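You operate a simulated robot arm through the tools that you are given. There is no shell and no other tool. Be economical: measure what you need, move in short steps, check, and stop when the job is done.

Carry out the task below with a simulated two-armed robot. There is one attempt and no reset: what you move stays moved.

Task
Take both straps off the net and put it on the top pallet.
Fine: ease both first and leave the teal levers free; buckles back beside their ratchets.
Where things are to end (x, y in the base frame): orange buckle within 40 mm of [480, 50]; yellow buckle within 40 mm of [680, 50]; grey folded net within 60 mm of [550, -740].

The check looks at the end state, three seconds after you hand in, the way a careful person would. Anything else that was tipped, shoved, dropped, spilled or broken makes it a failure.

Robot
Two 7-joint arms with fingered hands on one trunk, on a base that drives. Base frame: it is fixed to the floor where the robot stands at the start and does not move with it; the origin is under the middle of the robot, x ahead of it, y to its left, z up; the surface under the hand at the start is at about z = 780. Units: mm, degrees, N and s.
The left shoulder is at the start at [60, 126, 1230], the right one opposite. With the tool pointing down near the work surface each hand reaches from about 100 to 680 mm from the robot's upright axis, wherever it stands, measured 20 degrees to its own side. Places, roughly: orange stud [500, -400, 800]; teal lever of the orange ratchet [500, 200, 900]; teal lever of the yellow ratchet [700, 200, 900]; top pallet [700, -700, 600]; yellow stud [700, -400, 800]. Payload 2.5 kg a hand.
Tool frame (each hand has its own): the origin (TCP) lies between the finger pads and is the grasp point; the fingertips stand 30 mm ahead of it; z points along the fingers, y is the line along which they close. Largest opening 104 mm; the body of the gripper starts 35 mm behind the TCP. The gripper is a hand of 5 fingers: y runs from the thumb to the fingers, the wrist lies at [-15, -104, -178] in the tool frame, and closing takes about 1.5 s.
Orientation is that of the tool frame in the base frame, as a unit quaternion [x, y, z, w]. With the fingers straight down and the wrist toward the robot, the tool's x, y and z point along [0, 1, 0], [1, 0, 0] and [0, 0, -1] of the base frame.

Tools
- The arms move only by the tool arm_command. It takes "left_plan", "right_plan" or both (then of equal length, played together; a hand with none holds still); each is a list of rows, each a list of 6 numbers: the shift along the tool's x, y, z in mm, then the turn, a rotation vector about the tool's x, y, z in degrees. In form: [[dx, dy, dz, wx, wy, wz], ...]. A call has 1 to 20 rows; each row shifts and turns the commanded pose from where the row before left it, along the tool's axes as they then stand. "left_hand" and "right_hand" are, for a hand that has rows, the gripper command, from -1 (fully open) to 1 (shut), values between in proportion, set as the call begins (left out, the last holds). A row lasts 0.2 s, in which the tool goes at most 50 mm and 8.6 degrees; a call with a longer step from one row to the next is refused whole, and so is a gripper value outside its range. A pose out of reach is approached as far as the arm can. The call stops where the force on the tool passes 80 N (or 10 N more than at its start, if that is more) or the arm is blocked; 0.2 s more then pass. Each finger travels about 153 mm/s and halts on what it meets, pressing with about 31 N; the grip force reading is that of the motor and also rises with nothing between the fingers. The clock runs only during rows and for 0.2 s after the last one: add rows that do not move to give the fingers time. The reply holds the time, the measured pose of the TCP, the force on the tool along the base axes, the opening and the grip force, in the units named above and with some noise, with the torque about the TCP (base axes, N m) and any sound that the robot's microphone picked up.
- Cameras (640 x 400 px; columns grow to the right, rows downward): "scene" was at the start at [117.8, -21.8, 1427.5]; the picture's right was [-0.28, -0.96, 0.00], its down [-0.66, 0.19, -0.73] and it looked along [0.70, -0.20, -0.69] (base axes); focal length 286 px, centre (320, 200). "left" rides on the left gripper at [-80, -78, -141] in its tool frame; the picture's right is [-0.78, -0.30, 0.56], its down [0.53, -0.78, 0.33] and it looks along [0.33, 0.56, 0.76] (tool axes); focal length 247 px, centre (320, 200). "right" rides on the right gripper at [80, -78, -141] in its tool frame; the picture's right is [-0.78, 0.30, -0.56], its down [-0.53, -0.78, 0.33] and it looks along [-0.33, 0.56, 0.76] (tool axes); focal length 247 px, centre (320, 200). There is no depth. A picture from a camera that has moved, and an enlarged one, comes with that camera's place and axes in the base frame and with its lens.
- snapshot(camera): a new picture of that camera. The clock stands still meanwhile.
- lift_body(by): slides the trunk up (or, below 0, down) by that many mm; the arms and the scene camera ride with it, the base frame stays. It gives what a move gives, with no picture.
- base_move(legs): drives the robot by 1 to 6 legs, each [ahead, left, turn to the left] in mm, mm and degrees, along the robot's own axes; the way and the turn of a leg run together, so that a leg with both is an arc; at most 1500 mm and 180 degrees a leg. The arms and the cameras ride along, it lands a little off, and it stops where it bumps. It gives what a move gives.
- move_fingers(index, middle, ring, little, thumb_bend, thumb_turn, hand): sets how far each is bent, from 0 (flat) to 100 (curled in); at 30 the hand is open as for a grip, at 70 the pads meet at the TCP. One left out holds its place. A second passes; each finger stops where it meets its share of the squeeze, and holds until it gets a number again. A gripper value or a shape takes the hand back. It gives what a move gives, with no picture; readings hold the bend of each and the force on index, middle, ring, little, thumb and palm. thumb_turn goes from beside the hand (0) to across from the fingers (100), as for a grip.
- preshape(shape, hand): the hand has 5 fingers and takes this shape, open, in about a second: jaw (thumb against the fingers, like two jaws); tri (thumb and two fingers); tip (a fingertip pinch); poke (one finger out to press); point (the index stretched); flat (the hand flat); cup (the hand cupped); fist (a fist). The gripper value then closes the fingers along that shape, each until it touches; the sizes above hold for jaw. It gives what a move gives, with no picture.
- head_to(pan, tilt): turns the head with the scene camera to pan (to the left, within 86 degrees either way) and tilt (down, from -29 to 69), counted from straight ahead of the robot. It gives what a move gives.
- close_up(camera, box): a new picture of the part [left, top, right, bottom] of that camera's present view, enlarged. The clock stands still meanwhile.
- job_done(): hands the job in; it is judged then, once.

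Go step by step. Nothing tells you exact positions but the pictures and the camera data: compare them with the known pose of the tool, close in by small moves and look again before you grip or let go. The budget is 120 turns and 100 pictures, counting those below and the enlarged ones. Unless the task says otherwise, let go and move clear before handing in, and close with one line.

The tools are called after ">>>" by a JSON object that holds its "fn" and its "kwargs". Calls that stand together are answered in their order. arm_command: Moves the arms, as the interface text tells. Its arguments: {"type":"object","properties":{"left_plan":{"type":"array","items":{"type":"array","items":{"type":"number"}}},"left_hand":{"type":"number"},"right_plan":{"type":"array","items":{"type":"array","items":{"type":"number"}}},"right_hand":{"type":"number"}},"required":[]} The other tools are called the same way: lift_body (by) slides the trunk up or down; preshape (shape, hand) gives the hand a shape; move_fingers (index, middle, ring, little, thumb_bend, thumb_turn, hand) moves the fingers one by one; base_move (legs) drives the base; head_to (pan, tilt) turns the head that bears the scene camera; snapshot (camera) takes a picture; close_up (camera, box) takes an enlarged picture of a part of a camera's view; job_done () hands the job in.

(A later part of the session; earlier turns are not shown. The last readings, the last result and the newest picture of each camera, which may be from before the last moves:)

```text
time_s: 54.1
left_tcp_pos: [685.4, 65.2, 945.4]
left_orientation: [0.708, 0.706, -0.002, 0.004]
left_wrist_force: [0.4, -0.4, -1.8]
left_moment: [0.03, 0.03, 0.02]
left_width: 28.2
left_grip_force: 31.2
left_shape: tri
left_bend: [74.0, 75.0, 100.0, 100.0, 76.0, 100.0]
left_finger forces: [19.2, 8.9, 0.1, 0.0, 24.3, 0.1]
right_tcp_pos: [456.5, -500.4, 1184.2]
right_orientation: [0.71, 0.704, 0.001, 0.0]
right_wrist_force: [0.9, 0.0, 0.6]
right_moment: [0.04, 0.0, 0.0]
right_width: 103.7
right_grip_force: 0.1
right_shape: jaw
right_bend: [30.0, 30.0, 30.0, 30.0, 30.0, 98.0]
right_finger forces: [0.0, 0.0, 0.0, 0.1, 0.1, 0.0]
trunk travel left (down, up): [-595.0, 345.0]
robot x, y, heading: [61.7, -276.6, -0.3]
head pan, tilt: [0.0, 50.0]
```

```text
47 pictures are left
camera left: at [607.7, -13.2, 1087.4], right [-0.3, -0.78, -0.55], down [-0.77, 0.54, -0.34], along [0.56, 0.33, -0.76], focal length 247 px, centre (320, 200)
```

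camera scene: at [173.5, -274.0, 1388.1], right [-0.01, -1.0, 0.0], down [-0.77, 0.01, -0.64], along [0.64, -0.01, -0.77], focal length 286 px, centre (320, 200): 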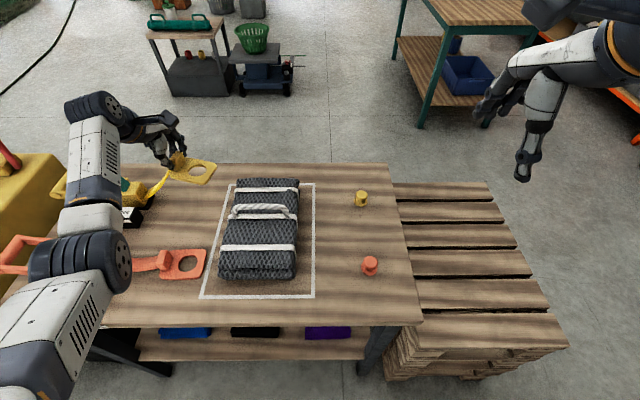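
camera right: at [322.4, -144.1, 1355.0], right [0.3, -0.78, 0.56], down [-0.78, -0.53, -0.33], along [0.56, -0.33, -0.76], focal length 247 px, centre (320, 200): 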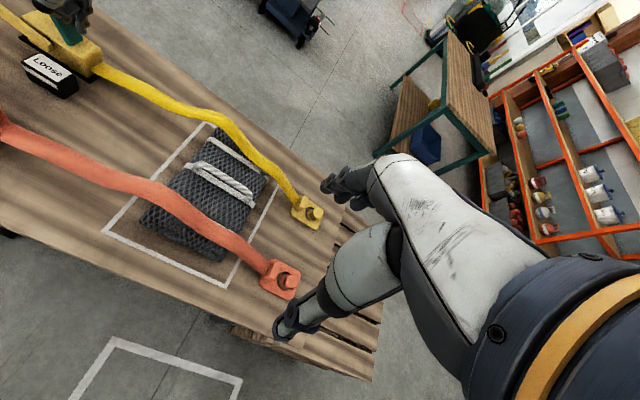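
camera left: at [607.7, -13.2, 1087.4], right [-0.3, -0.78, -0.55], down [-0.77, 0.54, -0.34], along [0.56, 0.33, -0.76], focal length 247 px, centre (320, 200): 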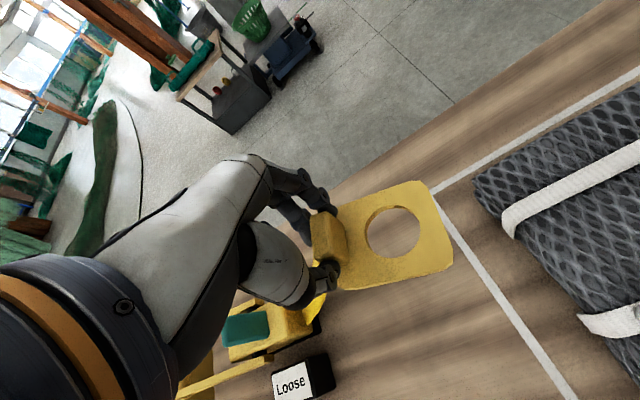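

The buckle swivelled about 15° in the grip but hangs level. I'll lower the trunk by 80, shift a little to +y and check before setting it down.

>>> {"fn": "lift_body", "kwargs": {"by": -80}}

>>> {"fn": "arm_command", "kwargs": {"left_plan": [[5, 0, 5, 0, 0, -5], [5, 0, 5, 0, 0, -5], [0, 0, 5, 0, 0, -5], [0, 0, 0, 0, 0, 0]]}}

>>> {"fn": "snapshot", "kwargs": {"camera": "left"}}

>>> {"fn": "close_up", "kwargs": {"camera": "scene", "box": [40, 100, 240, 250]}}

```text
time_s: 55.3
left_tcp_pos: [683.8, 64.8, 865.5]
left_orientation: [0.708, 0.706, -0.002, 0.002]
left_wrist_force: [0.0, -0.7, -0.6]
left_moment: [0.02, -0.03, -0.01]
left_width: 27.9
left_grip_force: 31.0
left_shape: tri
left_bend: [74.0, 75.0, 100.0, 100.0, 76.0, 100.0]
left_finger forces: [19.4, 9.0, 0.0, 0.0, 24.3, 0.1]
right_tcp_pos: [457.5, -500.4, 1103.6]
right_orientation: [0.709, 0.705, 0.0, 0.0]
right_wrist_force: [-0.2, -0.5, 0.0]
right_moment: [0.01, 0.01, -0.01]
right_width: 103.9
right_grip_force: 0.2
right_shape: jaw
right_bend: [30.0, 30.0, 30.0, 30.0, 30.0, 98.0]
right_finger forces: [0.1, 0.0, 0.1, 0.0, 0.0, 0.0]
trunk travel left (down, up): [-515.0, 425.0]
robot x, y, heading: [56.8, -273.6, -0.1]
head pan, tilt: [0.0, 50.0]
```

```text
time_s: 56.3
left_tcp_pos: [684.9, 74.7, 851.0]
left_orientation: [0.61, 0.792, -0.002, 0.001]
left_wrist_force: [0.6, -0.2, -1.5]
left_moment: [0.01, 0.03, 0.02]
left_width: 28.2
left_grip_force: 30.7
left_shape: tri
left_bend: [74.0, 75.0, 100.0, 100.0, 76.0, 100.0]
left_finger forces: [19.5, 8.9, 0.0, 0.0, 24.4, 0.0]
right_tcp_pos: [457.1, -500.0, 1104.0]
right_orientation: [0.709, 0.705, 0.001, 0.0]
right_wrist_force: [0.6, -0.4, 0.4]
right_moment: [-0.01, 0.0, -0.02]
right_width: 103.7
right_grip_force: 0.0
right_shape: jaw
right_bend: [30.0, 30.0, 30.0, 30.0, 30.0, 98.0]
right_finger forces: [0.0, 0.0, 0.0, 0.1, 0.1, 0.0]
trunk travel left (down, up): [-515.0, 425.0]
robot x, y, heading: [56.6, -272.2, -0.1]
head pan, tilt: [0.0, 50.0]
```

```text
46 pictures are left
camera left: at [631.0, -21.0, 992.1], right [-0.09, -0.83, -0.55], down [-0.89, 0.32, -0.33], along [0.45, 0.46, -0.76], focal length 247 px, centre (320, 200)
```

left: 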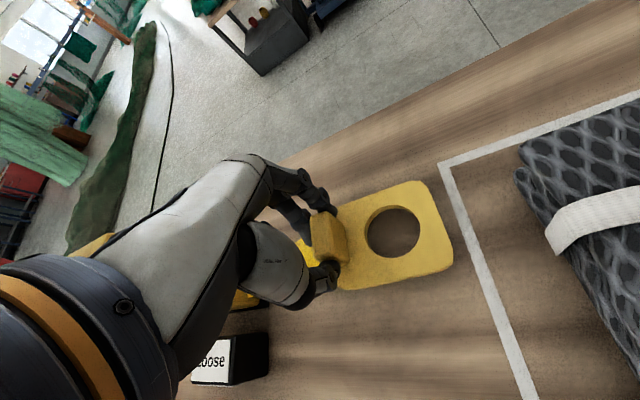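

```text
2.67 times, centred on (140, 175) of scene
camera zoom: at [173.5, -274.4, 1308.1], right [-0.01, -1.0, 0.0], down [-0.77, 0.01, -0.64], along [0.64, 0.0, -0.77], focal length 762 px, centre (800, 267)
```

zoom: 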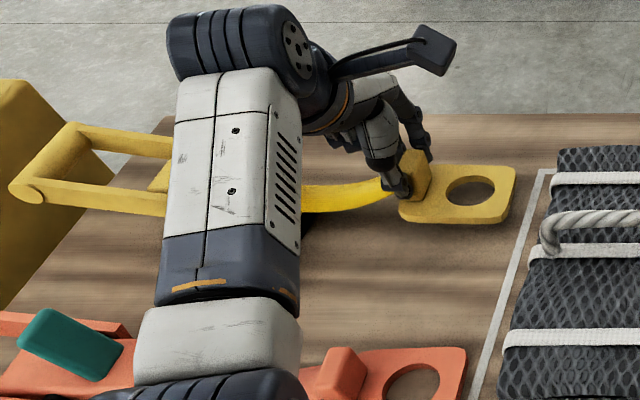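

The plate is aligned again. Lowering about 22 mm onto the table, then releasing.

>>> {"fn": "arm_command", "kwargs": {"left_plan": [[0, 0, 10, 0, 0, 0], [0, 0, 7, 0, 0, 0], [0, 0, 4, 0, 0, 0], [0, 0, 2, 0, 0, 0], [0, 0, 0, 0, 0, 0]]}}

>>> {"fn": "close_up", "kwargs": {"camera": "scene", "box": [140, 120, 240, 200]}}

```text
time_s: 57.5
left_tcp_pos: [685.1, 74.4, 830.0]
left_orientation: [0.61, 0.793, -0.001, 0.004]
left_wrist_force: [-1.0, -0.1, 6.2]
left_moment: [-0.07, -0.28, 0.02]
left_width: 28.0
left_grip_force: 31.4
left_shape: tri
left_bend: [74.0, 75.0, 100.0, 100.0, 76.0, 100.0]
left_finger forces: [19.6, 8.9, 0.0, 0.0, 25.1, 0.0]
right_tcp_pos: [456.8, -500.5, 1105.0]
right_orientation: [0.71, 0.704, 0.001, 0.001]
right_wrist_force: [0.1, 0.5, -1.2]
right_moment: [0.0, 0.02, 0.01]
right_width: 103.7
right_grip_force: 0.0
right_shape: jaw
right_bend: [30.0, 30.0, 30.0, 30.0, 30.0, 98.0]
right_finger forces: [0.0, 0.0, 0.0, 0.1, 0.1, 0.0]
trunk travel left (down, up): [-515.0, 425.0]
robot x, y, heading: [59.0, -274.0, -0.5]
head pan, tilt: [0.0, 50.0]
```

```text
5.00 times, centred on (190, 160) of scene
camera zoom: at [172.6, -274.8, 1308.3], right [-0.01, -1.0, 0.0], down [-0.77, 0.01, -0.64], along [0.64, 0.0, -0.77], focal length 1429 px, centre (970, 400)
```

zoom: 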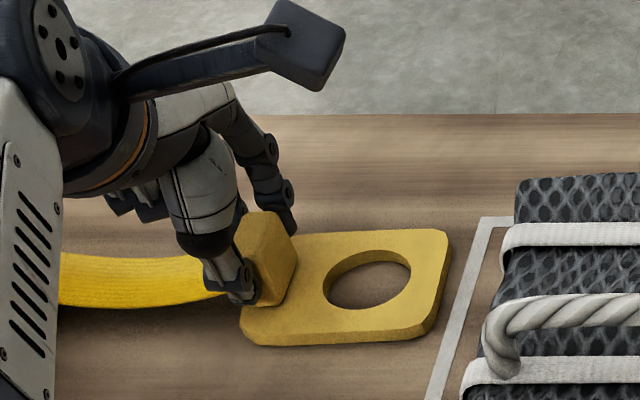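

It touches the table (6 N). Releasing and rising straight up.

>>> {"fn": "arm_command", "kwargs": {"left_plan": [[0, 0, 0, 0, 0, 0], [0, 0, 0, 0, 0, 0], [0, 0, 0, 0, 0, 0], [0, 0, 0, 0, 0, 0], [0, 0, 0, 0, 0, 0], [0, 0, -20, 0, 0, 0], [0, 0, -40, 0, 0, 0], [0, 0, -40, 0, 0, 0]], "left_hand": -1}}

>>> {"fn": "lift_body", "kwargs": {"by": 100}}

>>> {"fn": "snapshot", "kwargs": {"camera": "scene"}}

```text
time_s: 59.3
left_tcp_pos: [684.9, 74.3, 930.7]
left_orientation: [0.61, 0.792, -0.002, 0.002]
left_wrist_force: [0.1, 0.9, -0.2]
left_moment: [0.02, -0.01, 0.02]
left_width: 103.8
left_grip_force: 0.0
left_shape: tri
left_bend: [30.0, 30.0, 99.0, 99.0, 30.0, 98.0]
left_finger forces: [0.0, 0.0, 0.0, 0.1, 0.0, 0.0]
right_tcp_pos: [456.7, -500.8, 1103.7]
right_orientation: [0.709, 0.705, 0.0, 0.001]
right_wrist_force: [0.2, 0.4, -0.9]
right_moment: [0.0, -0.02, 0.01]
right_width: 103.5
right_grip_force: 0.0
right_shape: jaw
right_bend: [30.0, 30.0, 30.0, 30.0, 30.0, 98.0]
right_finger forces: [0.0, 0.0, 0.0, 0.1, 0.1, 0.0]
trunk travel left (down, up): [-515.0, 425.0]
robot x, y, heading: [55.1, -272.1, -0.6]
head pan, tilt: [0.0, 50.0]
```

```text
time_s: 60.6
left_tcp_pos: [683.7, 75.0, 1029.1]
left_orientation: [0.61, 0.792, -0.002, 0.002]
left_wrist_force: [1.0, -0.6, 0.0]
left_moment: [0.0, 0.0, -0.01]
left_width: 103.7
left_grip_force: 0.1
left_shape: tri
left_bend: [30.0, 30.0, 99.0, 99.0, 30.0, 98.0]
left_finger forces: [0.0, 0.0, 0.1, 0.0, 0.0, 0.0]
right_tcp_pos: [457.0, -501.9, 1205.0]
right_orientation: [0.71, 0.704, 0.0, 0.0]
right_wrist_force: [-0.1, -0.5, 0.1]
right_moment: [-0.01, -0.03, 0.01]
right_width: 103.6
right_grip_force: 0.0
right_shape: jaw
right_bend: [30.0, 30.0, 30.0, 30.0, 30.0, 98.0]
right_finger forces: [0.1, 0.0, 0.1, 0.0, 0.0, 0.0]
trunk travel left (down, up): [-615.0, 325.0]
robot x, y, heading: [58.4, -276.6, -0.5]
head pan, tilt: [0.0, 50.0]
```

```text
43 pictures are left
camera scene: at [173.4, -274.5, 1408.1], right [-0.01, -1.0, 0.0], down [-0.77, 0.01, -0.64], along [0.64, 0.0, -0.77], focal length 286 px, centre (320, 200)
```

scene: 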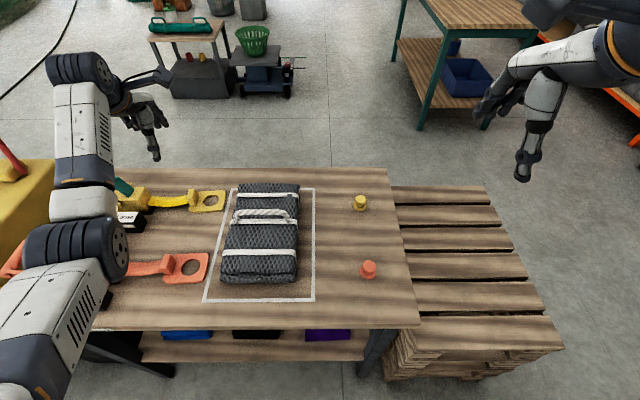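

Both buckles sit beside their ratchets (orange plate about [485,44], yellow about [690,45]). I'll withdraw the left hand up and back, and swing the right hand in toward the net's rope handle.

>>> {"fn": "arm_command", "kwargs": {"left_plan": [[0, 0, -20, 0, 0, 5], [0, 0, -20, 0, 0, 5], [0, -5, -20, 0, 0, 5], [5, -30, -10, 0, 0, 0], [5, -35, -10, 0, 0, 0], [10, -35, -10, 0, 0, 0], [10, -35, 0, 0, 0, 0], [20, -35, 0, 0, 0, 0], [20, -35, 0, 0, 0, 0]], "right_plan": [[0, 0, 0, 0, 0, 0], [0, 0, 0, 0, 0, 0], [0, 0, 0, 0, 0, 0], [30, 15, 15, 0, 0, 0], [35, 15, 15, 0, 0, 0], [35, 15, 15, 0, 0, 0], [35, 15, 15, 0, 0, 0], [35, 15, 15, 0, 0, 0], [35, 15, 15, 0, 0, 0]]}}

>>> {"fn": "snapshot", "kwargs": {"camera": "scene"}}

>>> {"fn": "snapshot", "kwargs": {"camera": "right"}}

```text
time_s: 62.6
left_tcp_pos: [472.9, 146.6, 1121.9]
left_orientation: [0.708, 0.706, -0.002, 0.002]
left_wrist_force: [-0.1, -0.3, 0.2]
left_moment: [-0.03, -0.01, 0.01]
left_width: 104.1
left_grip_force: 0.0
left_shape: tri
left_bend: [30.0, 30.0, 99.0, 99.0, 30.0, 98.0]
left_finger forces: [0.0, 0.0, 0.0, 0.0, 0.0, 0.0]
right_tcp_pos: [550.0, -297.5, 1117.0]
right_orientation: [0.71, 0.704, 0.001, 0.001]
right_wrist_force: [-1.2, 0.4, 0.7]
right_moment: [-0.01, 0.02, -0.02]
right_width: 103.5
right_grip_force: 0.1
right_shape: jaw
right_bend: [30.0, 30.0, 30.0, 30.0, 30.0, 98.0]
right_finger forces: [0.0, 0.1, 0.0, 0.0, 0.0, 0.1]
trunk travel left (down, up): [-615.0, 325.0]
robot x, y, heading: [55.0, -279.1, -0.5]
head pan, tilt: [0.0, 50.0]
```

```text
42 pictures are left
camera scene: at [173.0, -273.6, 1408.2], right [-0.01, -1.0, 0.0], down [-0.77, 0.01, -0.64], along [0.64, -0.01, -0.77], focal length 286 px, centre (320, 200)
```

scene: 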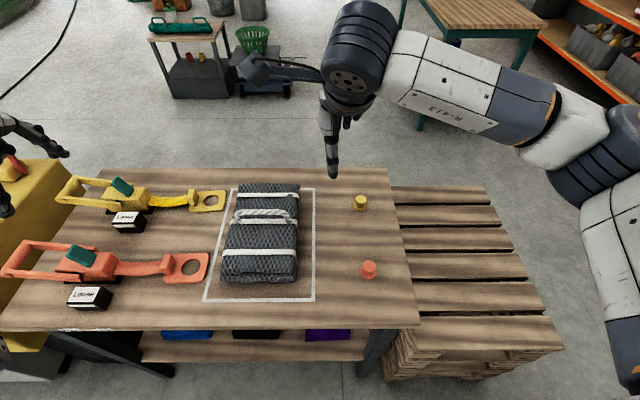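

```text
41 pictures are left
camera right: at [472.0, -217.9, 1257.3], right [0.29, -0.78, 0.56], down [-0.78, -0.53, -0.33], along [0.55, -0.34, -0.76], focal length 247 px, centre (320, 200)
```

right: 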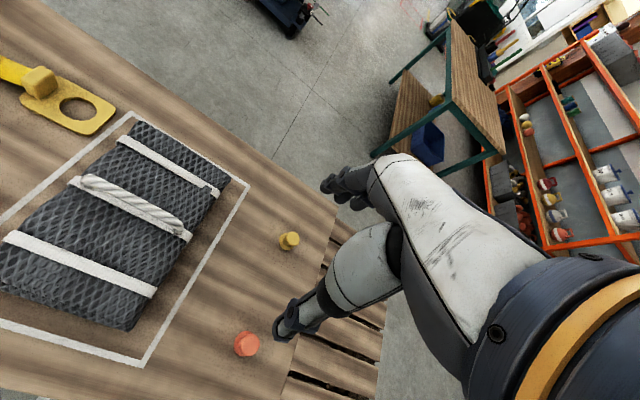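

Good. Close-ups of the rope handle to locate it.

>>> {"fn": "close_up", "kwargs": {"camera": "scene", "box": [200, 170, 330, 300]}}

>>> {"fn": "close_up", "kwargs": {"camera": "right", "box": [0, 110, 260, 310]}}

```text
3.08 times, centred on (265, 235) of scene
camera zoom: at [173.0, -273.6, 1408.2], right [-0.01, -1.0, 0.0], down [-0.77, 0.01, -0.64], along [0.64, -0.01, -0.77], focal length 879 px, centre (489, 92)
```

zoom: 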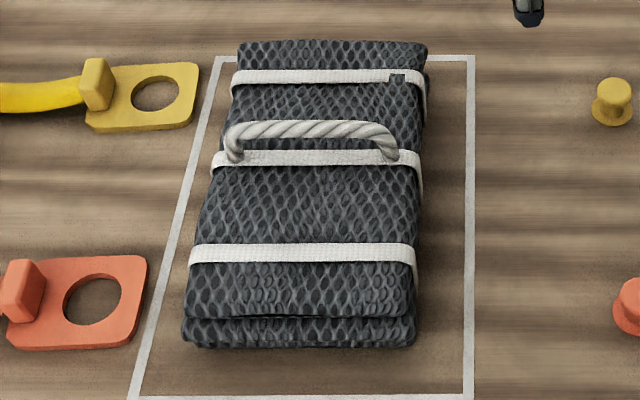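

```text
2.00 times, centred on (130, 210) of right
camera zoom: at [472.0, -217.9, 1257.3], right [0.29, -0.78, 0.56], down [-0.78, -0.53, -0.33], along [0.55, -0.34, -0.76], focal length 494 px, centre (700, 180)
```

zoom: 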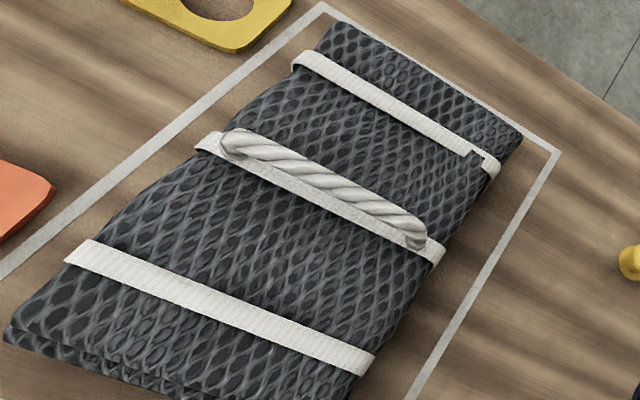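

Handle middle is about [578,-142], rope top z≈877, running along y. I'll bring the right hand above it.

>>> {"fn": "arm_command", "kwargs": {"right_plan": [[26, 5, 30, 0, 0, 0], [26, 5, 30, 0, 0, 0], [26, 5, 30, 0, 0, 0], [26, 5, 30, 0, 0, 0], [26, 4, 30, 0, 0, 0], [26, 4, 30, 0, 0, 0]]}}

>>> {"fn": "snapshot", "kwargs": {"camera": "right"}}

>>> {"fn": "close_up", "kwargs": {"camera": "scene", "box": [180, 140, 360, 300]}}

```text
time_s: 64.0
left_tcp_pos: [474.4, 146.0, 1122.2]
left_orientation: [0.708, 0.707, -0.003, 0.003]
left_wrist_force: [-0.7, 0.1, -1.0]
left_moment: [-0.02, 0.03, 0.01]
left_width: 103.8
left_grip_force: 0.0
left_shape: tri
left_bend: [30.0, 30.0, 99.0, 99.0, 30.0, 98.0]
left_finger forces: [0.0, 0.1, 0.0, 0.0, 0.0, 0.0]
right_tcp_pos: [578.6, -140.3, 935.9]
right_orientation: [0.711, 0.704, 0.001, 0.001]
right_wrist_force: [0.0, 0.3, 0.3]
right_moment: [0.0, 0.03, 0.0]
right_width: 103.4
right_grip_force: 0.1
right_shape: jaw
right_bend: [30.0, 30.0, 30.0, 30.0, 30.0, 98.0]
right_finger forces: [0.0, 0.1, 0.0, 0.1, 0.0, 0.0]
trunk travel left (down, up): [-615.0, 325.0]
robot x, y, heading: [56.8, -272.2, -0.3]
head pan, tilt: [0.0, 50.0]
```

```text
38 pictures are left
camera right: at [500.1, -60.9, 1076.5], right [0.29, -0.78, 0.56], down [-0.78, -0.53, -0.33], along [0.55, -0.34, -0.76], focal length 247 px, centre (320, 200)
```

right: 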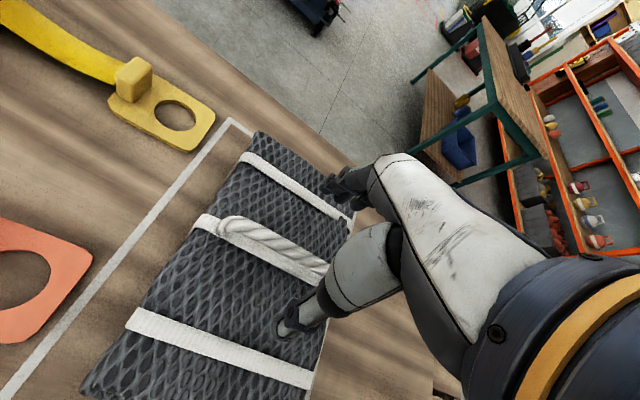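

```text
2.50 times, centred on (270, 220) of scene
camera zoom: at [173.4, -273.9, 1408.1], right [-0.01, -1.0, 0.0], down [-0.77, 0.01, -0.64], along [0.64, -0.01, -0.77], focal length 714 px, centre (445, 150)
```

zoom: 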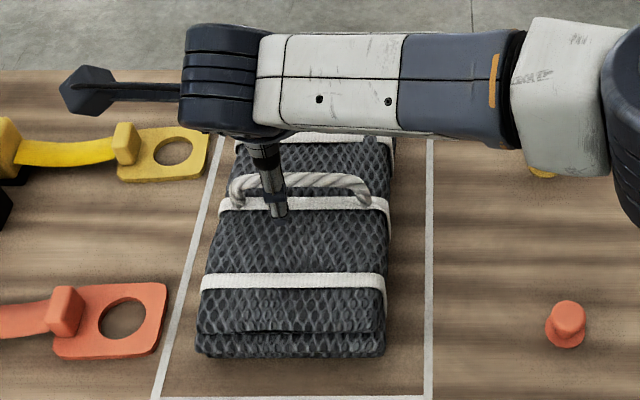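

The hand is centred over the rope, 5 mm off in y. I'll lower it to z≈872 with fingers open.

>>> {"fn": "arm_command", "kwargs": {"right_plan": [[-5, 2, 25, 0, 0, 0], [0, 0, 22, 0, 0, 0], [0, 0, 15, 0, 0, 0], [0, 0, 0, 0, 0, 0]]}}

>>> {"fn": "close_up", "kwargs": {"camera": "right", "box": [180, 120, 420, 360]}}

>>> {"fn": "close_up", "kwargs": {"camera": "scene", "box": [200, 170, 330, 300]}}

```text
time_s: 65.0
left_tcp_pos: [472.7, 145.7, 1123.5]
left_orientation: [0.709, 0.706, -0.002, 0.002]
left_wrist_force: [-0.4, 0.3, -0.3]
left_moment: [0.01, 0.0, 0.0]
left_width: 103.8
left_grip_force: 0.1
left_shape: tri
left_bend: [30.0, 30.0, 99.0, 99.0, 30.0, 98.0]
left_finger forces: [0.0, 0.1, 0.0, 0.1, 0.0, 0.0]
right_tcp_pos: [579.2, -144.8, 876.7]
right_orientation: [0.709, 0.705, 0.002, 0.002]
right_wrist_force: [-1.9, -0.7, 14.3]
right_moment: [-0.13, -0.77, -0.04]
right_width: 102.6
right_grip_force: 0.0
right_shape: jaw
right_bend: [30.0, 30.0, 30.0, 30.0, 30.0, 98.0]
right_finger forces: [0.1, 13.9, 0.0, 0.0, 0.0, 0.0]
trunk travel left (down, up): [-615.0, 325.0]
robot x, y, heading: [55.9, -274.0, -0.5]
head pan, tilt: [0.0, 50.0]
```

```text
1.67 times, centred on (300, 240) of right
camera zoom: at [501.0, -65.2, 1016.6], right [0.29, -0.78, 0.56], down [-0.78, -0.53, -0.34], along [0.56, -0.34, -0.76], focal length 412 px, centre (353, 133)
```

zoom: 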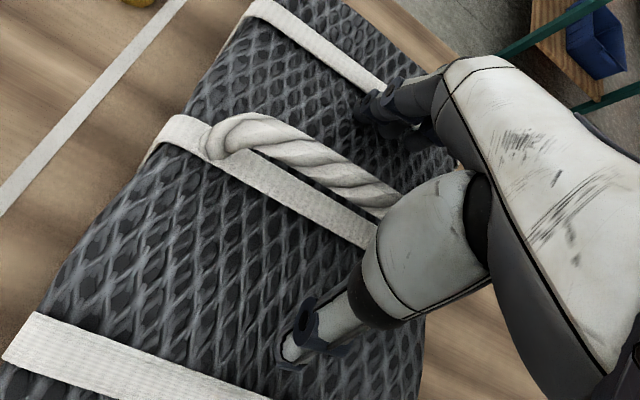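

```text
3.08 times, centred on (265, 235) of scene
camera zoom: at [171.6, -274.8, 1408.6], right [-0.01, -1.0, 0.0], down [-0.77, 0.01, -0.64], along [0.64, 0.0, -0.77], focal length 879 px, centre (489, 92)
```

zoom: 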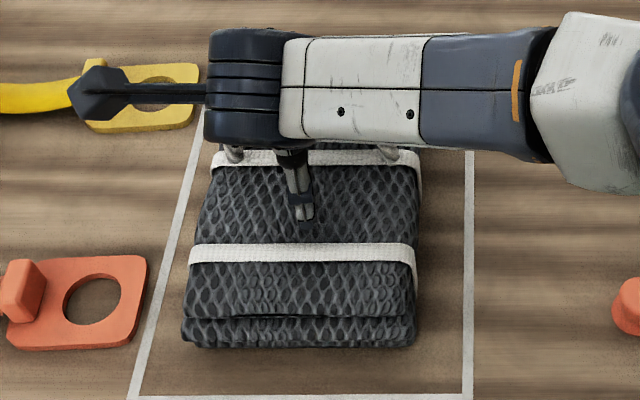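

A fingertip touches the net top; the rope lies between thumb and fingers. I'll ease up 4 mm and close.

>>> {"fn": "arm_command", "kwargs": {"right_plan": [[0, 0, -4, 0, 0, 0], [0, 0, 0, 0, 0, 0]]}}

>>> {"fn": "arm_command", "kwargs": {"right_plan": [[0, 0, 0, 0, 0, 0], [0, 0, 0, 0, 0, 0], [0, 0, 0, 0, 0, 0], [0, 0, 0, 0, 0, 0], [0, 0, 0, 0, 0, 0], [0, 0, 0, 0, 0, 0], [0, 0, 0, 0, 0, 0], [0, 0, 0, 0, 0, 0]], "right_hand": 1}}

>>> {"fn": "close_up", "kwargs": {"camera": "right", "box": [180, 120, 420, 360]}}

```text
time_s: 65.6
left_tcp_pos: [474.6, 146.0, 1121.2]
left_orientation: [0.708, 0.706, 0.0, 0.003]
left_wrist_force: [0.2, 0.2, -1.2]
left_moment: [0.01, -0.01, 0.0]
left_width: 103.9
left_grip_force: 0.0
left_shape: tri
left_bend: [30.0, 30.0, 99.0, 99.0, 30.0, 98.0]
left_finger forces: [0.0, 0.0, 0.0, 0.0, 0.0, 0.0]
right_tcp_pos: [578.8, -145.6, 877.5]
right_orientation: [0.71, 0.704, 0.0, 0.0]
right_wrist_force: [-1.3, 0.6, 4.3]
right_moment: [0.0, -0.18, 0.03]
right_width: 103.5
right_grip_force: 0.0
right_shape: jaw
right_bend: [30.0, 30.0, 30.0, 30.0, 30.0, 98.0]
right_finger forces: [0.0, 3.7, 0.0, 0.0, 0.1, 0.0]
trunk travel left (down, up): [-615.0, 325.0]
robot x, y, heading: [55.9, -276.8, 0.1]
head pan, tilt: [0.0, 50.0]
```

```text
time_s: 67.4
left_tcp_pos: [474.5, 145.5, 1121.3]
left_orientation: [0.708, 0.706, -0.002, 0.001]
left_wrist_force: [-0.3, 0.5, -0.4]
left_moment: [0.0, 0.01, 0.01]
left_width: 103.8
left_grip_force: 0.0
left_shape: tri
left_bend: [30.0, 30.0, 99.0, 99.0, 30.0, 98.0]
left_finger forces: [0.0, 0.1, 0.0, 0.1, 0.0, 0.0]
right_tcp_pos: [579.3, -145.1, 876.5]
right_orientation: [0.709, 0.705, 0.001, 0.0]
right_wrist_force: [-3.3, 1.1, -4.3]
right_moment: [-0.01, 0.06, 0.02]
right_width: 14.8
right_grip_force: 31.5
right_shape: jaw
right_bend: [75.0, 44.0, 41.0, 43.0, 53.0, 100.0]
right_finger forces: [0.2, 0.0, 0.1, 0.2, 2.3, 0.1]
trunk travel left (down, up): [-615.0, 325.0]
robot x, y, heading: [57.5, -275.7, -0.6]
head pan, tilt: [0.0, 50.0]
```

```text
1.67 times, centred on (300, 240) of right
camera zoom: at [502.0, -65.7, 1018.0], right [0.29, -0.78, 0.56], down [-0.78, -0.53, -0.33], along [0.55, -0.34, -0.76], focal length 412 px, centre (353, 133)
```

zoom: 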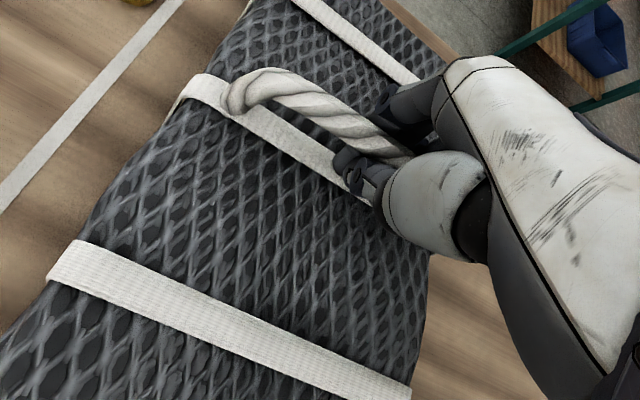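

The rope is between thumb and fingers; the thumb drew it a bit. I'll let the grip settle and lift slightly to test.

>>> {"fn": "arm_command", "kwargs": {"right_plan": [[0, 0, 0, 0, 0, 0], [0, 0, 0, 0, 0, 0], [0, 0, -5, 0, 0, 0], [0, 0, -8, 0, 0, 0], [0, 0, -10, 0, 0, 0], [0, 0, 0, 0, 0, 0]]}}

>>> {"fn": "close_up", "kwargs": {"camera": "right", "box": [180, 120, 420, 360]}}

>>> {"fn": "close_up", "kwargs": {"camera": "scene", "box": [200, 170, 330, 300]}}

```text
time_s: 68.8
left_tcp_pos: [474.7, 145.9, 1120.4]
left_orientation: [0.709, 0.705, -0.001, 0.002]
left_wrist_force: [-0.3, -0.1, -0.2]
left_moment: [-0.03, 0.02, 0.01]
left_width: 103.7
left_grip_force: 0.1
left_shape: tri
left_bend: [30.0, 30.0, 99.0, 99.0, 30.0, 98.0]
left_finger forces: [0.1, 0.1, 0.0, 0.0, 0.0, 0.0]
right_tcp_pos: [579.6, -145.4, 899.5]
right_orientation: [0.709, 0.705, -0.001, -0.001]
right_wrist_force: [-0.7, 0.4, -8.8]
right_moment: [-0.04, 0.2, 0.02]
right_width: 15.3
right_grip_force: 31.3
right_shape: jaw
right_bend: [75.0, 44.0, 41.0, 42.0, 53.0, 100.0]
right_finger forces: [3.4, 0.1, 0.0, 0.4, 0.1, 0.1]
trunk travel left (down, up): [-615.0, 325.0]
robot x, y, heading: [57.8, -275.6, -0.6]
head pan, tilt: [0.0, 50.0]
```

```text
1.67 times, centred on (300, 240) of right
camera zoom: at [502.3, -65.8, 1039.8], right [0.29, -0.78, 0.56], down [-0.78, -0.53, -0.33], along [0.55, -0.34, -0.76], focal length 412 px, centre (353, 133)
```

zoom: 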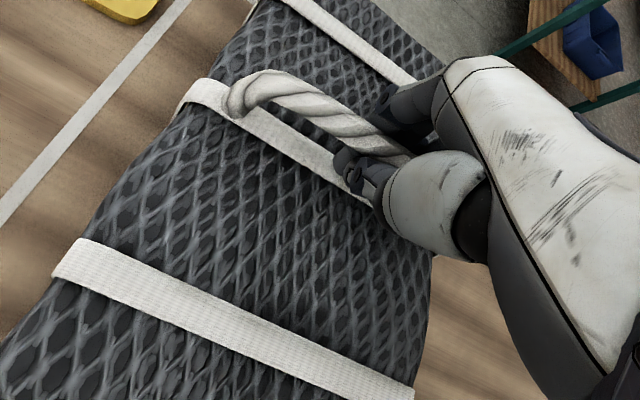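

```text
3.08 times, centred on (265, 235) of scene
camera zoom: at [174.2, -274.2, 1408.0], right [-0.01, -1.0, 0.0], down [-0.77, 0.01, -0.64], along [0.64, -0.01, -0.77], focal length 879 px, centre (489, 92)
```

zoom: 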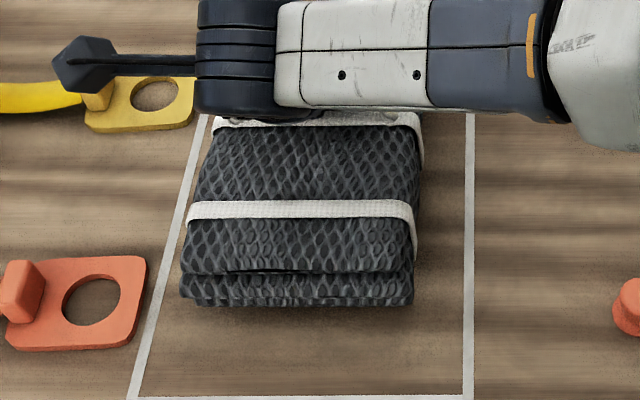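

The net comes up with the rope (about 9 N). I'll raise the trunk to lift it clear.

>>> {"fn": "lift_body", "kwargs": {"by": 100}}

>>> {"fn": "snapshot", "kwargs": {"camera": "scene"}}

>>> {"fn": "snapshot", "kwargs": {"camera": "left"}}

```text
time_s: 70.2
left_tcp_pos: [475.9, 146.2, 1222.1]
left_orientation: [0.708, 0.706, -0.003, 0.002]
left_wrist_force: [0.9, 0.0, -0.4]
left_moment: [0.0, 0.0, 0.01]
left_width: 103.9
left_grip_force: 0.0
left_shape: tri
left_bend: [30.0, 30.0, 99.0, 99.0, 30.0, 98.0]
left_finger forces: [0.1, 0.0, 0.1, 0.0, 0.1, 0.0]
right_tcp_pos: [580.2, -144.9, 998.7]
right_orientation: [0.71, 0.705, -0.001, 0.0]
right_wrist_force: [-0.1, 0.5, -9.2]
right_moment: [-0.03, 0.18, 0.0]
right_width: 15.3
right_grip_force: 31.1
right_shape: jaw
right_bend: [75.0, 44.0, 41.0, 42.0, 53.0, 100.0]
right_finger forces: [3.6, 0.0, 0.1, 0.4, 0.2, 0.1]
trunk travel left (down, up): [-715.0, 225.0]
robot x, y, heading: [56.1, -275.3, -0.4]
head pan, tilt: [0.0, 50.0]
```

```text
31 pictures are left
camera scene: at [174.4, -274.1, 1508.0], right [-0.01, -1.0, 0.0], down [-0.77, 0.01, -0.64], along [0.64, -0.01, -0.77], focal length 286 px, centre (320, 200)
```

scene: 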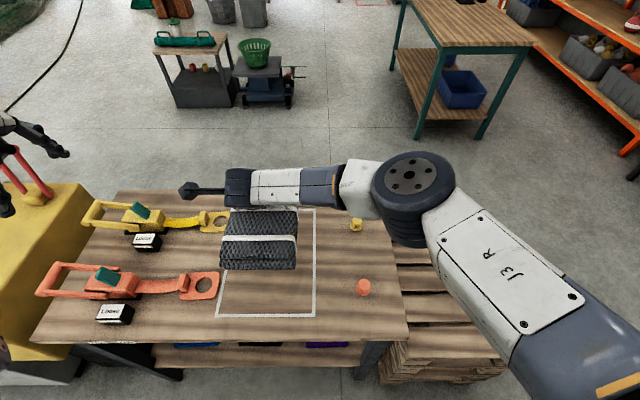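

```text
30 pictures are left
camera left: at [398.1, 67.0, 1362.5], right [-0.3, -0.78, -0.55], down [-0.78, 0.53, -0.34], along [0.56, 0.33, -0.76], focal length 247 px, centre (320, 200)
```

left: 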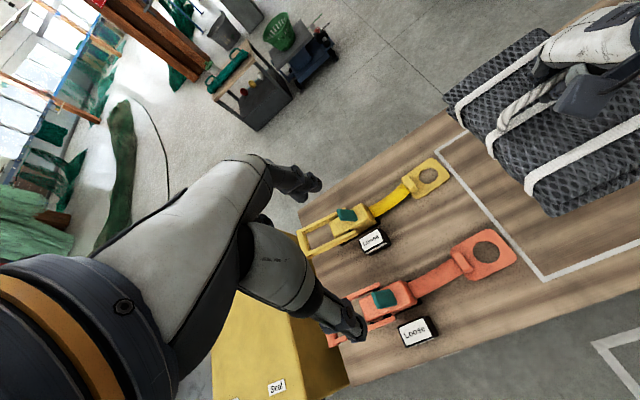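

The net hangs level from the handle and the buckles are undisturbed. I'll carry it toward the pallet (-y) smoothly.

>>> {"fn": "arm_command", "kwargs": {"right_plan": [[-8, 0, 0, 0, 0, 0], [-16, 0, 0, 0, 0, 0], [-22, 0, 0, 0, 0, 0], [-25, 0, 0, 0, 0, 0], [-25, 0, 0, 0, 0, 0], [-25, 0, 0, 0, 0, 0], [-25, 0, 0, 0, 0, 0], [-25, 0, 0, 0, 0, 0], [-25, 0, 0, 0, 0, 0], [-25, 0, 0, 0, 0, 0], [-25, 0, 0, 0, 0, 0], [-25, -2, 0, 0, 0, 0], [-25, -2, 0, 0, 0, 0], [-25, -2, 0, 0, 0, 0], [-18, -2, 0, 0, 0, 0], [-10, 0, 0, 0, 0, 0], [0, 0, 0, 0, 0, 0]]}}

>>> {"fn": "snapshot", "kwargs": {"camera": "scene"}}

```text
time_s: 73.8
left_tcp_pos: [474.7, 146.4, 1222.1]
left_orientation: [0.707, 0.707, -0.002, 0.002]
left_wrist_force: [-0.4, -0.3, 0.1]
left_moment: [0.0, -0.03, 0.01]
left_width: 103.8
left_grip_force: 0.1
left_shape: tri
left_bend: [30.0, 30.0, 99.0, 99.0, 30.0, 98.0]
left_finger forces: [0.0, 0.0, 0.1, 0.1, 0.0, 0.0]
right_tcp_pos: [567.0, -493.8, 998.3]
right_orientation: [0.709, 0.705, -0.001, -0.001]
right_wrist_force: [0.6, -0.3, -8.3]
right_moment: [-0.02, 0.19, -0.03]
right_width: 15.2
right_grip_force: 30.9
right_shape: jaw
right_bend: [75.0, 44.0, 41.0, 42.0, 53.0, 100.0]
right_finger forces: [4.2, 0.0, 0.0, 0.5, 0.0, 0.1]
trunk travel left (down, up): [-715.0, 225.0]
robot x, y, heading: [57.0, -276.4, -0.4]
head pan, tilt: [0.0, 50.0]
```

```text
29 pictures are left
camera scene: at [174.3, -274.7, 1508.0], right [-0.01, -1.0, 0.0], down [-0.77, 0.01, -0.64], along [0.64, 0.0, -0.77], focal length 286 px, centre (320, 200)
```

scene: 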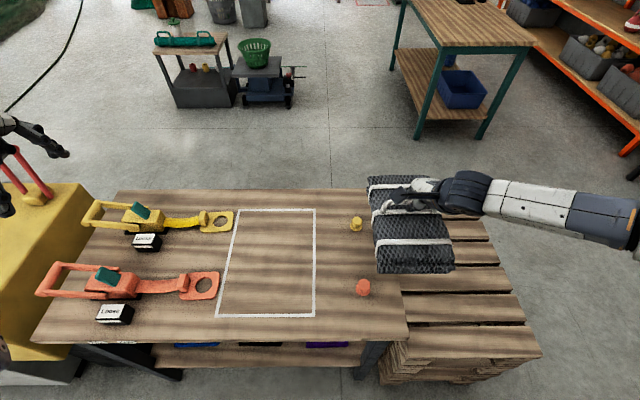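

Going well. Continuing to y≈-740.

>>> {"fn": "arm_command", "kwargs": {"right_plan": [[-10, 0, 0, 0, 0, 0], [-20, 0, 0, 0, 0, 0], [-25, -2, 0, 0, 0, 0], [-25, -2, 0, 0, 0, 0], [-25, -2, 0, 0, 0, 0], [-25, -2, 0, 0, 0, 0], [-25, -2, 0, 0, 0, 0], [-25, -2, 0, 0, 0, 0], [-25, -2, 0, 0, 0, 0], [-22, -2, 0, 0, 0, 0], [-14, 0, 0, 0, 0, 0], [-5, 0, 0, 0, 0, 0], [0, 0, 0, 0, 0, 0]]}}

>>> {"fn": "head_to", "kwargs": {"pan": -30, "tilt": 50}}

>>> {"fn": "snapshot", "kwargs": {"camera": "scene"}}

>>> {"fn": "snapshot", "kwargs": {"camera": "right"}}

```text
time_s: 76.5
left_tcp_pos: [475.7, 145.3, 1222.2]
left_orientation: [0.707, 0.707, -0.002, 0.002]
left_wrist_force: [-0.6, -0.5, -0.1]
left_moment: [0.0, 0.0, 0.0]
left_width: 103.8
left_grip_force: 0.1
left_shape: tri
left_bend: [30.0, 30.0, 99.0, 99.0, 30.0, 98.0]
left_finger forces: [0.1, 0.1, 0.0, 0.0, 0.0, 0.1]
right_tcp_pos: [554.6, -699.6, 998.0]
right_orientation: [0.708, 0.707, 0.0, 0.0]
right_wrist_force: [-0.6, 0.7, -8.2]
right_moment: [-0.02, 0.19, 0.01]
right_width: 15.2
right_grip_force: 30.8
right_shape: jaw
right_bend: [75.0, 44.0, 41.0, 42.0, 53.0, 100.0]
right_finger forces: [4.8, 0.0, 0.1, 0.6, 14.2, 0.1]
right hand out of reach, approached as far as the arm can: row 10, 11, 12
trunk travel left (down, up): [-715.0, 225.0]
robot x, y, heading: [64.1, -273.9, -0.3]
head pan, tilt: [0.0, 50.0]
```

```text
time_s: 77.5
left_tcp_pos: [474.8, 145.2, 1222.1]
left_orientation: [0.708, 0.706, -0.003, 0.002]
left_wrist_force: [-0.2, 0.8, -0.1]
left_moment: [-0.01, -0.02, 0.01]
left_width: 103.8
left_grip_force: 0.1
left_shape: tri
left_bend: [30.0, 30.0, 99.0, 99.0, 30.0, 98.0]
left_finger forces: [0.0, 0.0, 0.1, 0.1, 0.0, 0.0]
right_tcp_pos: [553.9, -698.6, 997.9]
right_orientation: [0.708, 0.707, 0.0, -0.001]
right_wrist_force: [-0.8, -0.3, -8.8]
right_moment: [-0.03, 0.2, 0.01]
right_width: 15.4
right_grip_force: 30.7
right_shape: jaw
right_bend: [75.0, 44.0, 41.0, 42.0, 53.0, 100.0]
right_finger forces: [4.8, 0.0, 0.0, 0.6, 14.1, 0.1]
trunk travel left (down, up): [-715.0, 225.0]
robot x, y, heading: [57.3, -272.6, -0.3]
head pan, tilt: [-30.0, 50.0]
```

```text
28 pictures are left
camera scene: at [163.7, -313.6, 1508.0], right [-0.51, -0.86, 0.0], down [-0.66, 0.39, -0.64], along [0.55, -0.32, -0.77], focal length 286 px, centre (320, 200)
```

scene: 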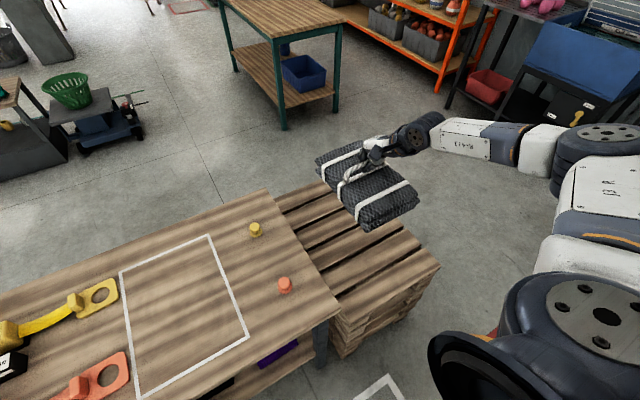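

```text
27 pictures are left
camera right: at [476.5, -620.4, 1138.6], right [0.3, -0.78, 0.55], down [-0.78, -0.53, -0.33], along [0.55, -0.33, -0.76], focal length 247 px, centre (320, 200)
```

right: 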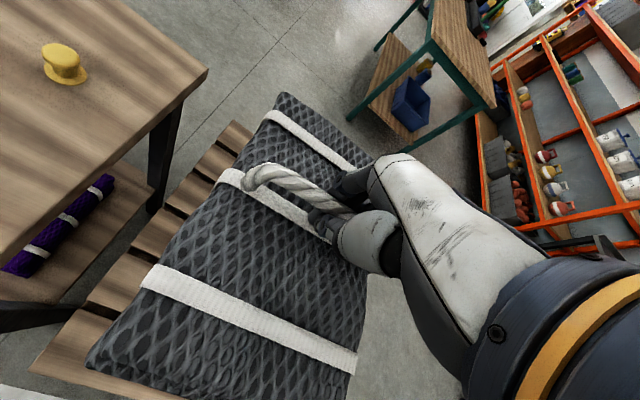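

The arm's reach ends at y≈-700, and the net centre trails the grip by about +18 mm in y. I'll drive the base 58 mm to the right, then lower.

>>> {"fn": "base_move", "kwargs": {"legs": [[0, -58, 0]]}}

>>> {"fn": "lift_body", "kwargs": {"by": -130}}

>>> {"fn": "snapshot", "kwargs": {"camera": "scene"}}

>>> {"fn": "snapshot", "kwargs": {"camera": "right"}}

```text
time_s: 78.5
left_tcp_pos: [475.0, 87.5, 1222.6]
left_orientation: [0.708, 0.706, -0.002, 0.001]
left_wrist_force: [0.3, -0.3, -0.1]
left_moment: [0.04, 0.0, 0.05]
left_width: 104.0
left_grip_force: 0.0
left_shape: tri
left_bend: [30.0, 30.0, 99.0, 99.0, 30.0, 98.0]
left_finger forces: [0.0, 0.0, 0.0, 0.0, 0.0, 0.0]
right_tcp_pos: [555.1, -758.0, 996.0]
right_orientation: [0.708, 0.706, 0.001, -0.003]
right_wrist_force: [-0.2, 0.1, -9.2]
right_moment: [-0.01, 0.2, 0.01]
right_width: 15.2
right_grip_force: 30.5
right_shape: jaw
right_bend: [75.0, 44.0, 41.0, 42.0, 53.0, 100.0]
right_finger forces: [5.9, 0.0, 0.0, 0.3, 15.1, 0.0]
trunk travel left (down, up): [-715.0, 225.0]
robot x, y, heading: [57.0, -330.6, -0.7]
head pan, tilt: [-30.0, 50.0]
```

```text
time_s: 80.0
left_tcp_pos: [474.4, 87.3, 1092.7]
left_orientation: [0.708, 0.706, -0.002, 0.002]
left_wrist_force: [-0.3, -0.2, 0.3]
left_moment: [0.0, -0.01, -0.01]
left_width: 103.9
left_grip_force: 0.0
left_shape: tri
left_bend: [30.0, 30.0, 99.0, 99.0, 30.0, 98.0]
left_finger forces: [0.0, 0.0, 0.0, 0.0, 0.1, 0.1]
right_tcp_pos: [555.8, -756.1, 866.7]
right_orientation: [0.707, 0.707, 0.0, -0.002]
right_wrist_force: [0.3, -0.1, -9.5]
right_moment: [-0.05, 0.18, -0.01]
right_width: 15.3
right_grip_force: 31.3
right_shape: jaw
right_bend: [75.0, 44.0, 41.0, 42.0, 54.0, 100.0]
right_finger forces: [5.9, 0.1, 0.0, 0.7, 14.9, 0.1]
trunk travel left (down, up): [-585.0, 355.0]
robot x, y, heading: [59.6, -334.1, -0.5]
head pan, tilt: [-30.0, 50.0]
```

```text
26 pictures are left
camera scene: at [163.1, -371.5, 1378.0], right [-0.51, -0.86, 0.0], down [-0.66, 0.39, -0.64], along [0.55, -0.32, -0.77], focal length 286 px, centre (320, 200)
```

scene: 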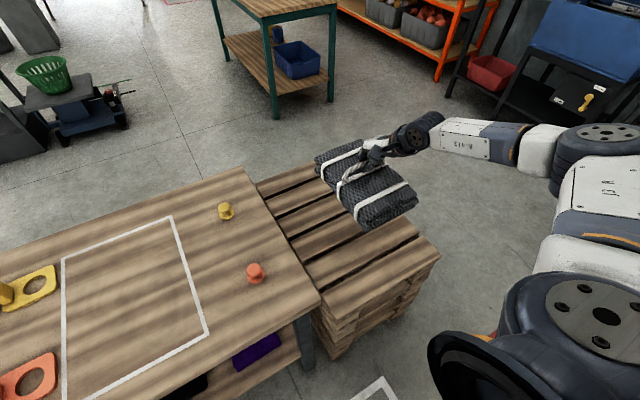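

```text
25 pictures are left
camera right: at [476.5, -677.6, 1008.8], right [0.3, -0.78, 0.55], down [-0.78, -0.53, -0.33], along [0.55, -0.33, -0.76], focal length 247 px, centre (320, 200)
```

right: 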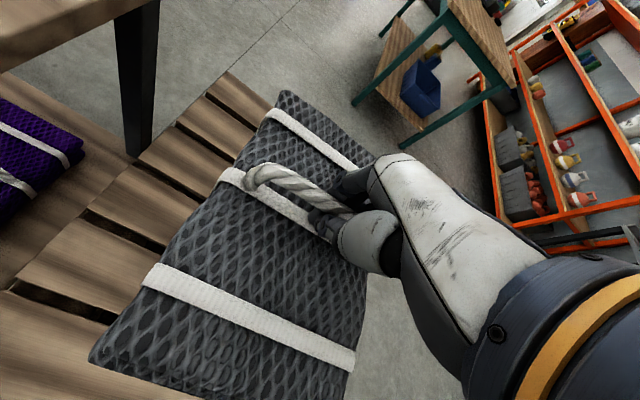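

The net is over the pallet. Before lowering further with the trunk, I'll check the left arm's clearance over the table.

>>> {"fn": "head_to", "kwargs": {"pan": 45, "tilt": 45}}

>>> {"fn": "snapshot", "kwargs": {"camera": "scene"}}

```text
time_s: 81.5
left_tcp_pos: [475.3, 88.3, 1092.3]
left_orientation: [0.708, 0.707, -0.002, 0.001]
left_wrist_force: [-0.5, -0.6, 1.1]
left_moment: [0.0, 0.02, 0.0]
left_width: 103.9
left_grip_force: 0.0
left_shape: tri
left_bend: [30.0, 30.0, 99.0, 99.0, 30.0, 98.0]
left_finger forces: [0.0, 0.0, 0.0, 0.0, 0.0, 0.0]
right_tcp_pos: [554.2, -755.9, 867.9]
right_orientation: [0.707, 0.708, 0.001, -0.002]
right_wrist_force: [-0.8, -0.1, -7.5]
right_moment: [-0.01, 0.19, 0.02]
right_width: 15.2
right_grip_force: 30.7
right_shape: jaw
right_bend: [75.0, 44.0, 41.0, 42.0, 54.0, 100.0]
right_finger forces: [5.9, 0.1, 0.0, 0.7, 14.7, 0.0]
trunk travel left (down, up): [-585.0, 355.0]
robot x, y, heading: [58.2, -335.3, -0.6]
head pan, tilt: [45.0, 45.0]
```

```text
24 pictures are left
camera scene: at [154.7, -275.5, 1385.0], right [0.7, -0.71, 0.0], down [-0.5, -0.5, -0.71], along [0.5, 0.5, -0.71], focal length 286 px, centre (320, 200)
```

scene: 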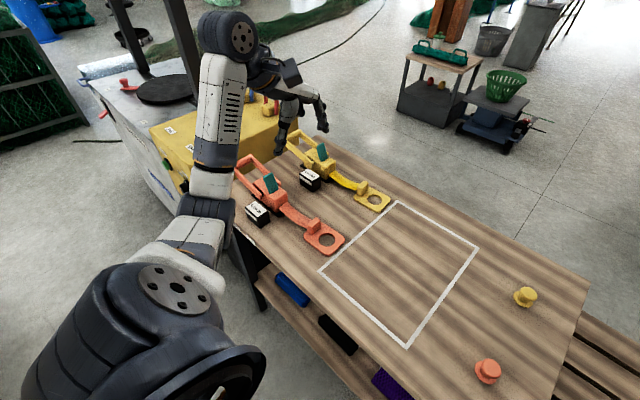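

The left elbow is in front of the table edge and has room. I'll lower the trunk 125 more.

>>> {"fn": "lift_body", "kwargs": {"by": -125}}

>>> {"fn": "head_to", "kwargs": {"pan": -35, "tilt": 50}}

>>> {"fn": "snapshot", "kwargs": {"camera": "scene"}}

>>> {"fn": "snapshot", "kwargs": {"camera": "right"}}

```text
time_s: 83.0
left_tcp_pos: [474.0, 88.1, 966.7]
left_orientation: [0.708, 0.706, -0.002, 0.002]
left_wrist_force: [0.7, 0.1, -0.8]
left_moment: [0.01, 0.0, -0.02]
left_width: 103.7
left_grip_force: 0.0
left_shape: tri
left_bend: [30.0, 30.0, 99.0, 99.0, 30.0, 98.0]
left_finger forces: [0.1, 0.0, 0.1, 0.0, 0.1, 0.0]
right_tcp_pos: [554.0, -755.9, 742.5]
right_orientation: [0.707, 0.707, 0.001, -0.001]
right_wrist_force: [1.1, 0.6, -8.5]
right_moment: [-0.05, 0.21, -0.03]
right_width: 15.1
right_grip_force: 30.6
right_shape: jaw
right_bend: [75.0, 44.0, 41.0, 42.0, 54.0, 100.0]
right_finger forces: [6.1, 0.0, 0.1, 0.6, 14.8, 0.0]
trunk travel left (down, up): [-460.0, 480.0]
robot x, y, heading: [56.9, -332.0, -0.4]
head pan, tilt: [45.0, 45.0]
```

```text
time_s: 84.6
left_tcp_pos: [474.4, 88.7, 966.2]
left_orientation: [0.708, 0.706, -0.002, 0.003]
left_wrist_force: [0.5, 0.3, -0.2]
left_moment: [-0.03, 0.01, 0.0]
left_width: 103.8
left_grip_force: 0.0
left_shape: tri
left_bend: [30.0, 30.0, 99.0, 99.0, 30.0, 98.0]
left_finger forces: [0.0, 0.0, 0.0, 0.1, 0.0, 0.1]
right_tcp_pos: [554.2, -756.3, 743.2]
right_orientation: [0.708, 0.707, 0.001, -0.001]
right_wrist_force: [-0.4, -0.2, -8.6]
right_moment: [-0.04, 0.22, 0.01]
right_width: 15.3
right_grip_force: 30.9
right_shape: jaw
right_bend: [75.0, 44.0, 41.0, 42.0, 54.0, 100.0]
right_finger forces: [6.0, 0.0, 0.1, 0.7, 14.8, 0.0]
trunk travel left (down, up): [-460.0, 480.0]
robot x, y, heading: [58.1, -336.2, -0.4]
head pan, tilt: [-35.0, 50.0]
```

```text
23 pictures are left
camera scene: at [159.5, -377.1, 1253.0], right [-0.58, -0.82, 0.0], down [-0.63, 0.44, -0.64], along [0.52, -0.37, -0.77], focal length 286 px, centre (320, 200)
```

scene: 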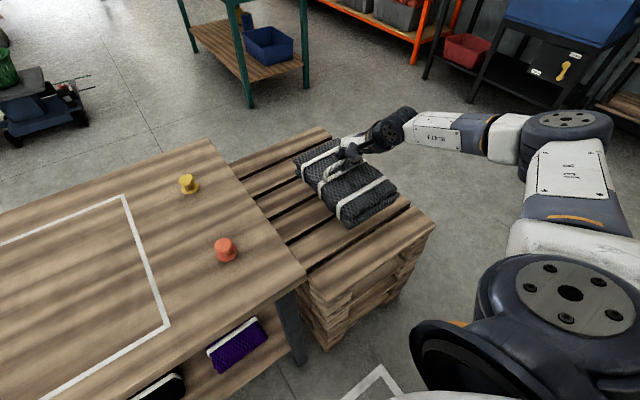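

```text
22 pictures are left
camera right: at [476.4, -677.5, 883.7], right [0.3, -0.78, 0.55], down [-0.78, -0.53, -0.33], along [0.55, -0.33, -0.76], focal length 247 px, centre (320, 200)
```

right: 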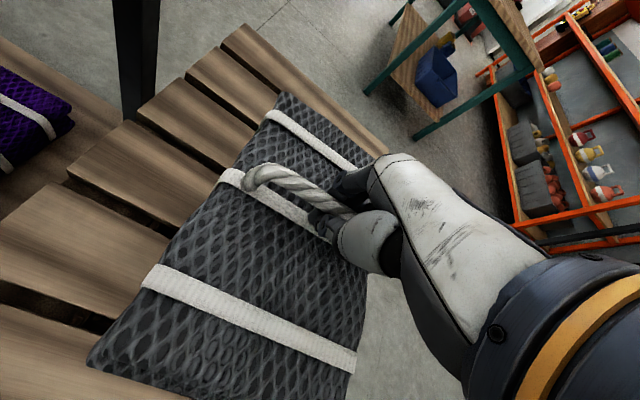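

The net centre is near [556,-744], still hanging. Lowering further in small trunk steps.

>>> {"fn": "lift_body", "kwargs": {"by": -30}}

>>> {"fn": "lift_body", "kwargs": {"by": -10}}

>>> {"fn": "close_up", "kwargs": {"camera": "scene", "box": [260, 90, 440, 250]}}

```text
time_s: 85.3
left_tcp_pos: [474.7, 87.1, 936.1]
left_orientation: [0.707, 0.707, -0.002, 0.001]
left_wrist_force: [-0.7, -0.2, -0.4]
left_moment: [0.01, 0.0, 0.0]
left_width: 104.0
left_grip_force: 0.0
left_shape: tri
left_bend: [30.0, 30.0, 99.0, 99.0, 30.0, 98.0]
left_finger forces: [0.1, 0.0, 0.1, 0.0, 0.1, 0.0]
right_tcp_pos: [554.3, -755.7, 712.6]
right_orientation: [0.707, 0.707, 0.0, -0.002]
right_wrist_force: [-0.1, -0.1, -8.9]
right_moment: [-0.02, 0.18, 0.0]
right_width: 15.0
right_grip_force: 30.5
right_shape: jaw
right_bend: [75.0, 44.0, 41.0, 42.0, 54.0, 100.0]
right_finger forces: [6.0, 0.0, 0.0, 0.7, 14.8, 0.0]
trunk travel left (down, up): [-430.0, 510.0]
robot x, y, heading: [59.7, -333.2, -0.3]
head pan, tilt: [-35.0, 50.0]
```

```text
time_s: 85.9
left_tcp_pos: [473.9, 88.3, 925.6]
left_orientation: [0.707, 0.707, -0.003, 0.002]
left_wrist_force: [-0.4, -0.3, -0.7]
left_moment: [-0.02, 0.02, -0.04]
left_width: 103.7
left_grip_force: 0.1
left_shape: tri
left_bend: [30.0, 30.0, 99.0, 99.0, 30.0, 98.0]
left_finger forces: [0.0, 0.1, 0.0, 0.0, 0.0, 0.0]
right_tcp_pos: [552.9, -756.3, 702.2]
right_orientation: [0.708, 0.706, 0.001, -0.002]
right_wrist_force: [-0.2, 0.4, -9.5]
right_moment: [-0.01, 0.2, 0.01]
right_width: 15.5
right_grip_force: 30.7
right_shape: jaw
right_bend: [75.0, 44.0, 41.0, 42.0, 54.0, 100.0]
right_finger forces: [5.9, 0.0, 0.0, 0.8, 14.8, 0.0]
trunk travel left (down, up): [-420.0, 520.0]
robot x, y, heading: [58.7, -332.6, -0.4]
head pan, tilt: [-35.0, 50.0]
```

```text
2.50 times, centred on (350, 170) of scene
camera zoom: at [159.3, -377.0, 1213.0], right [-0.58, -0.82, 0.0], down [-0.62, 0.44, -0.64], along [0.52, -0.37, -0.77], focal length 714 px, centre (245, 275)
```

zoom: 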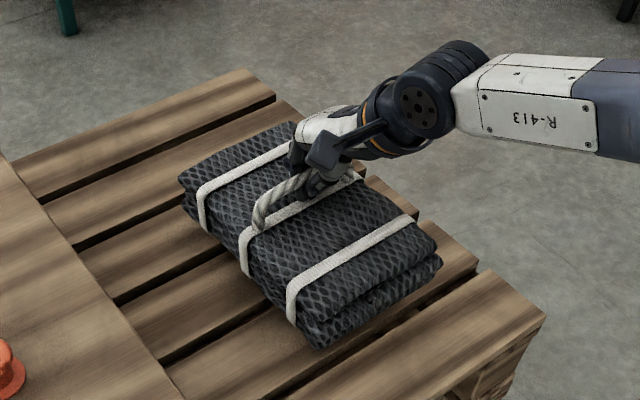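

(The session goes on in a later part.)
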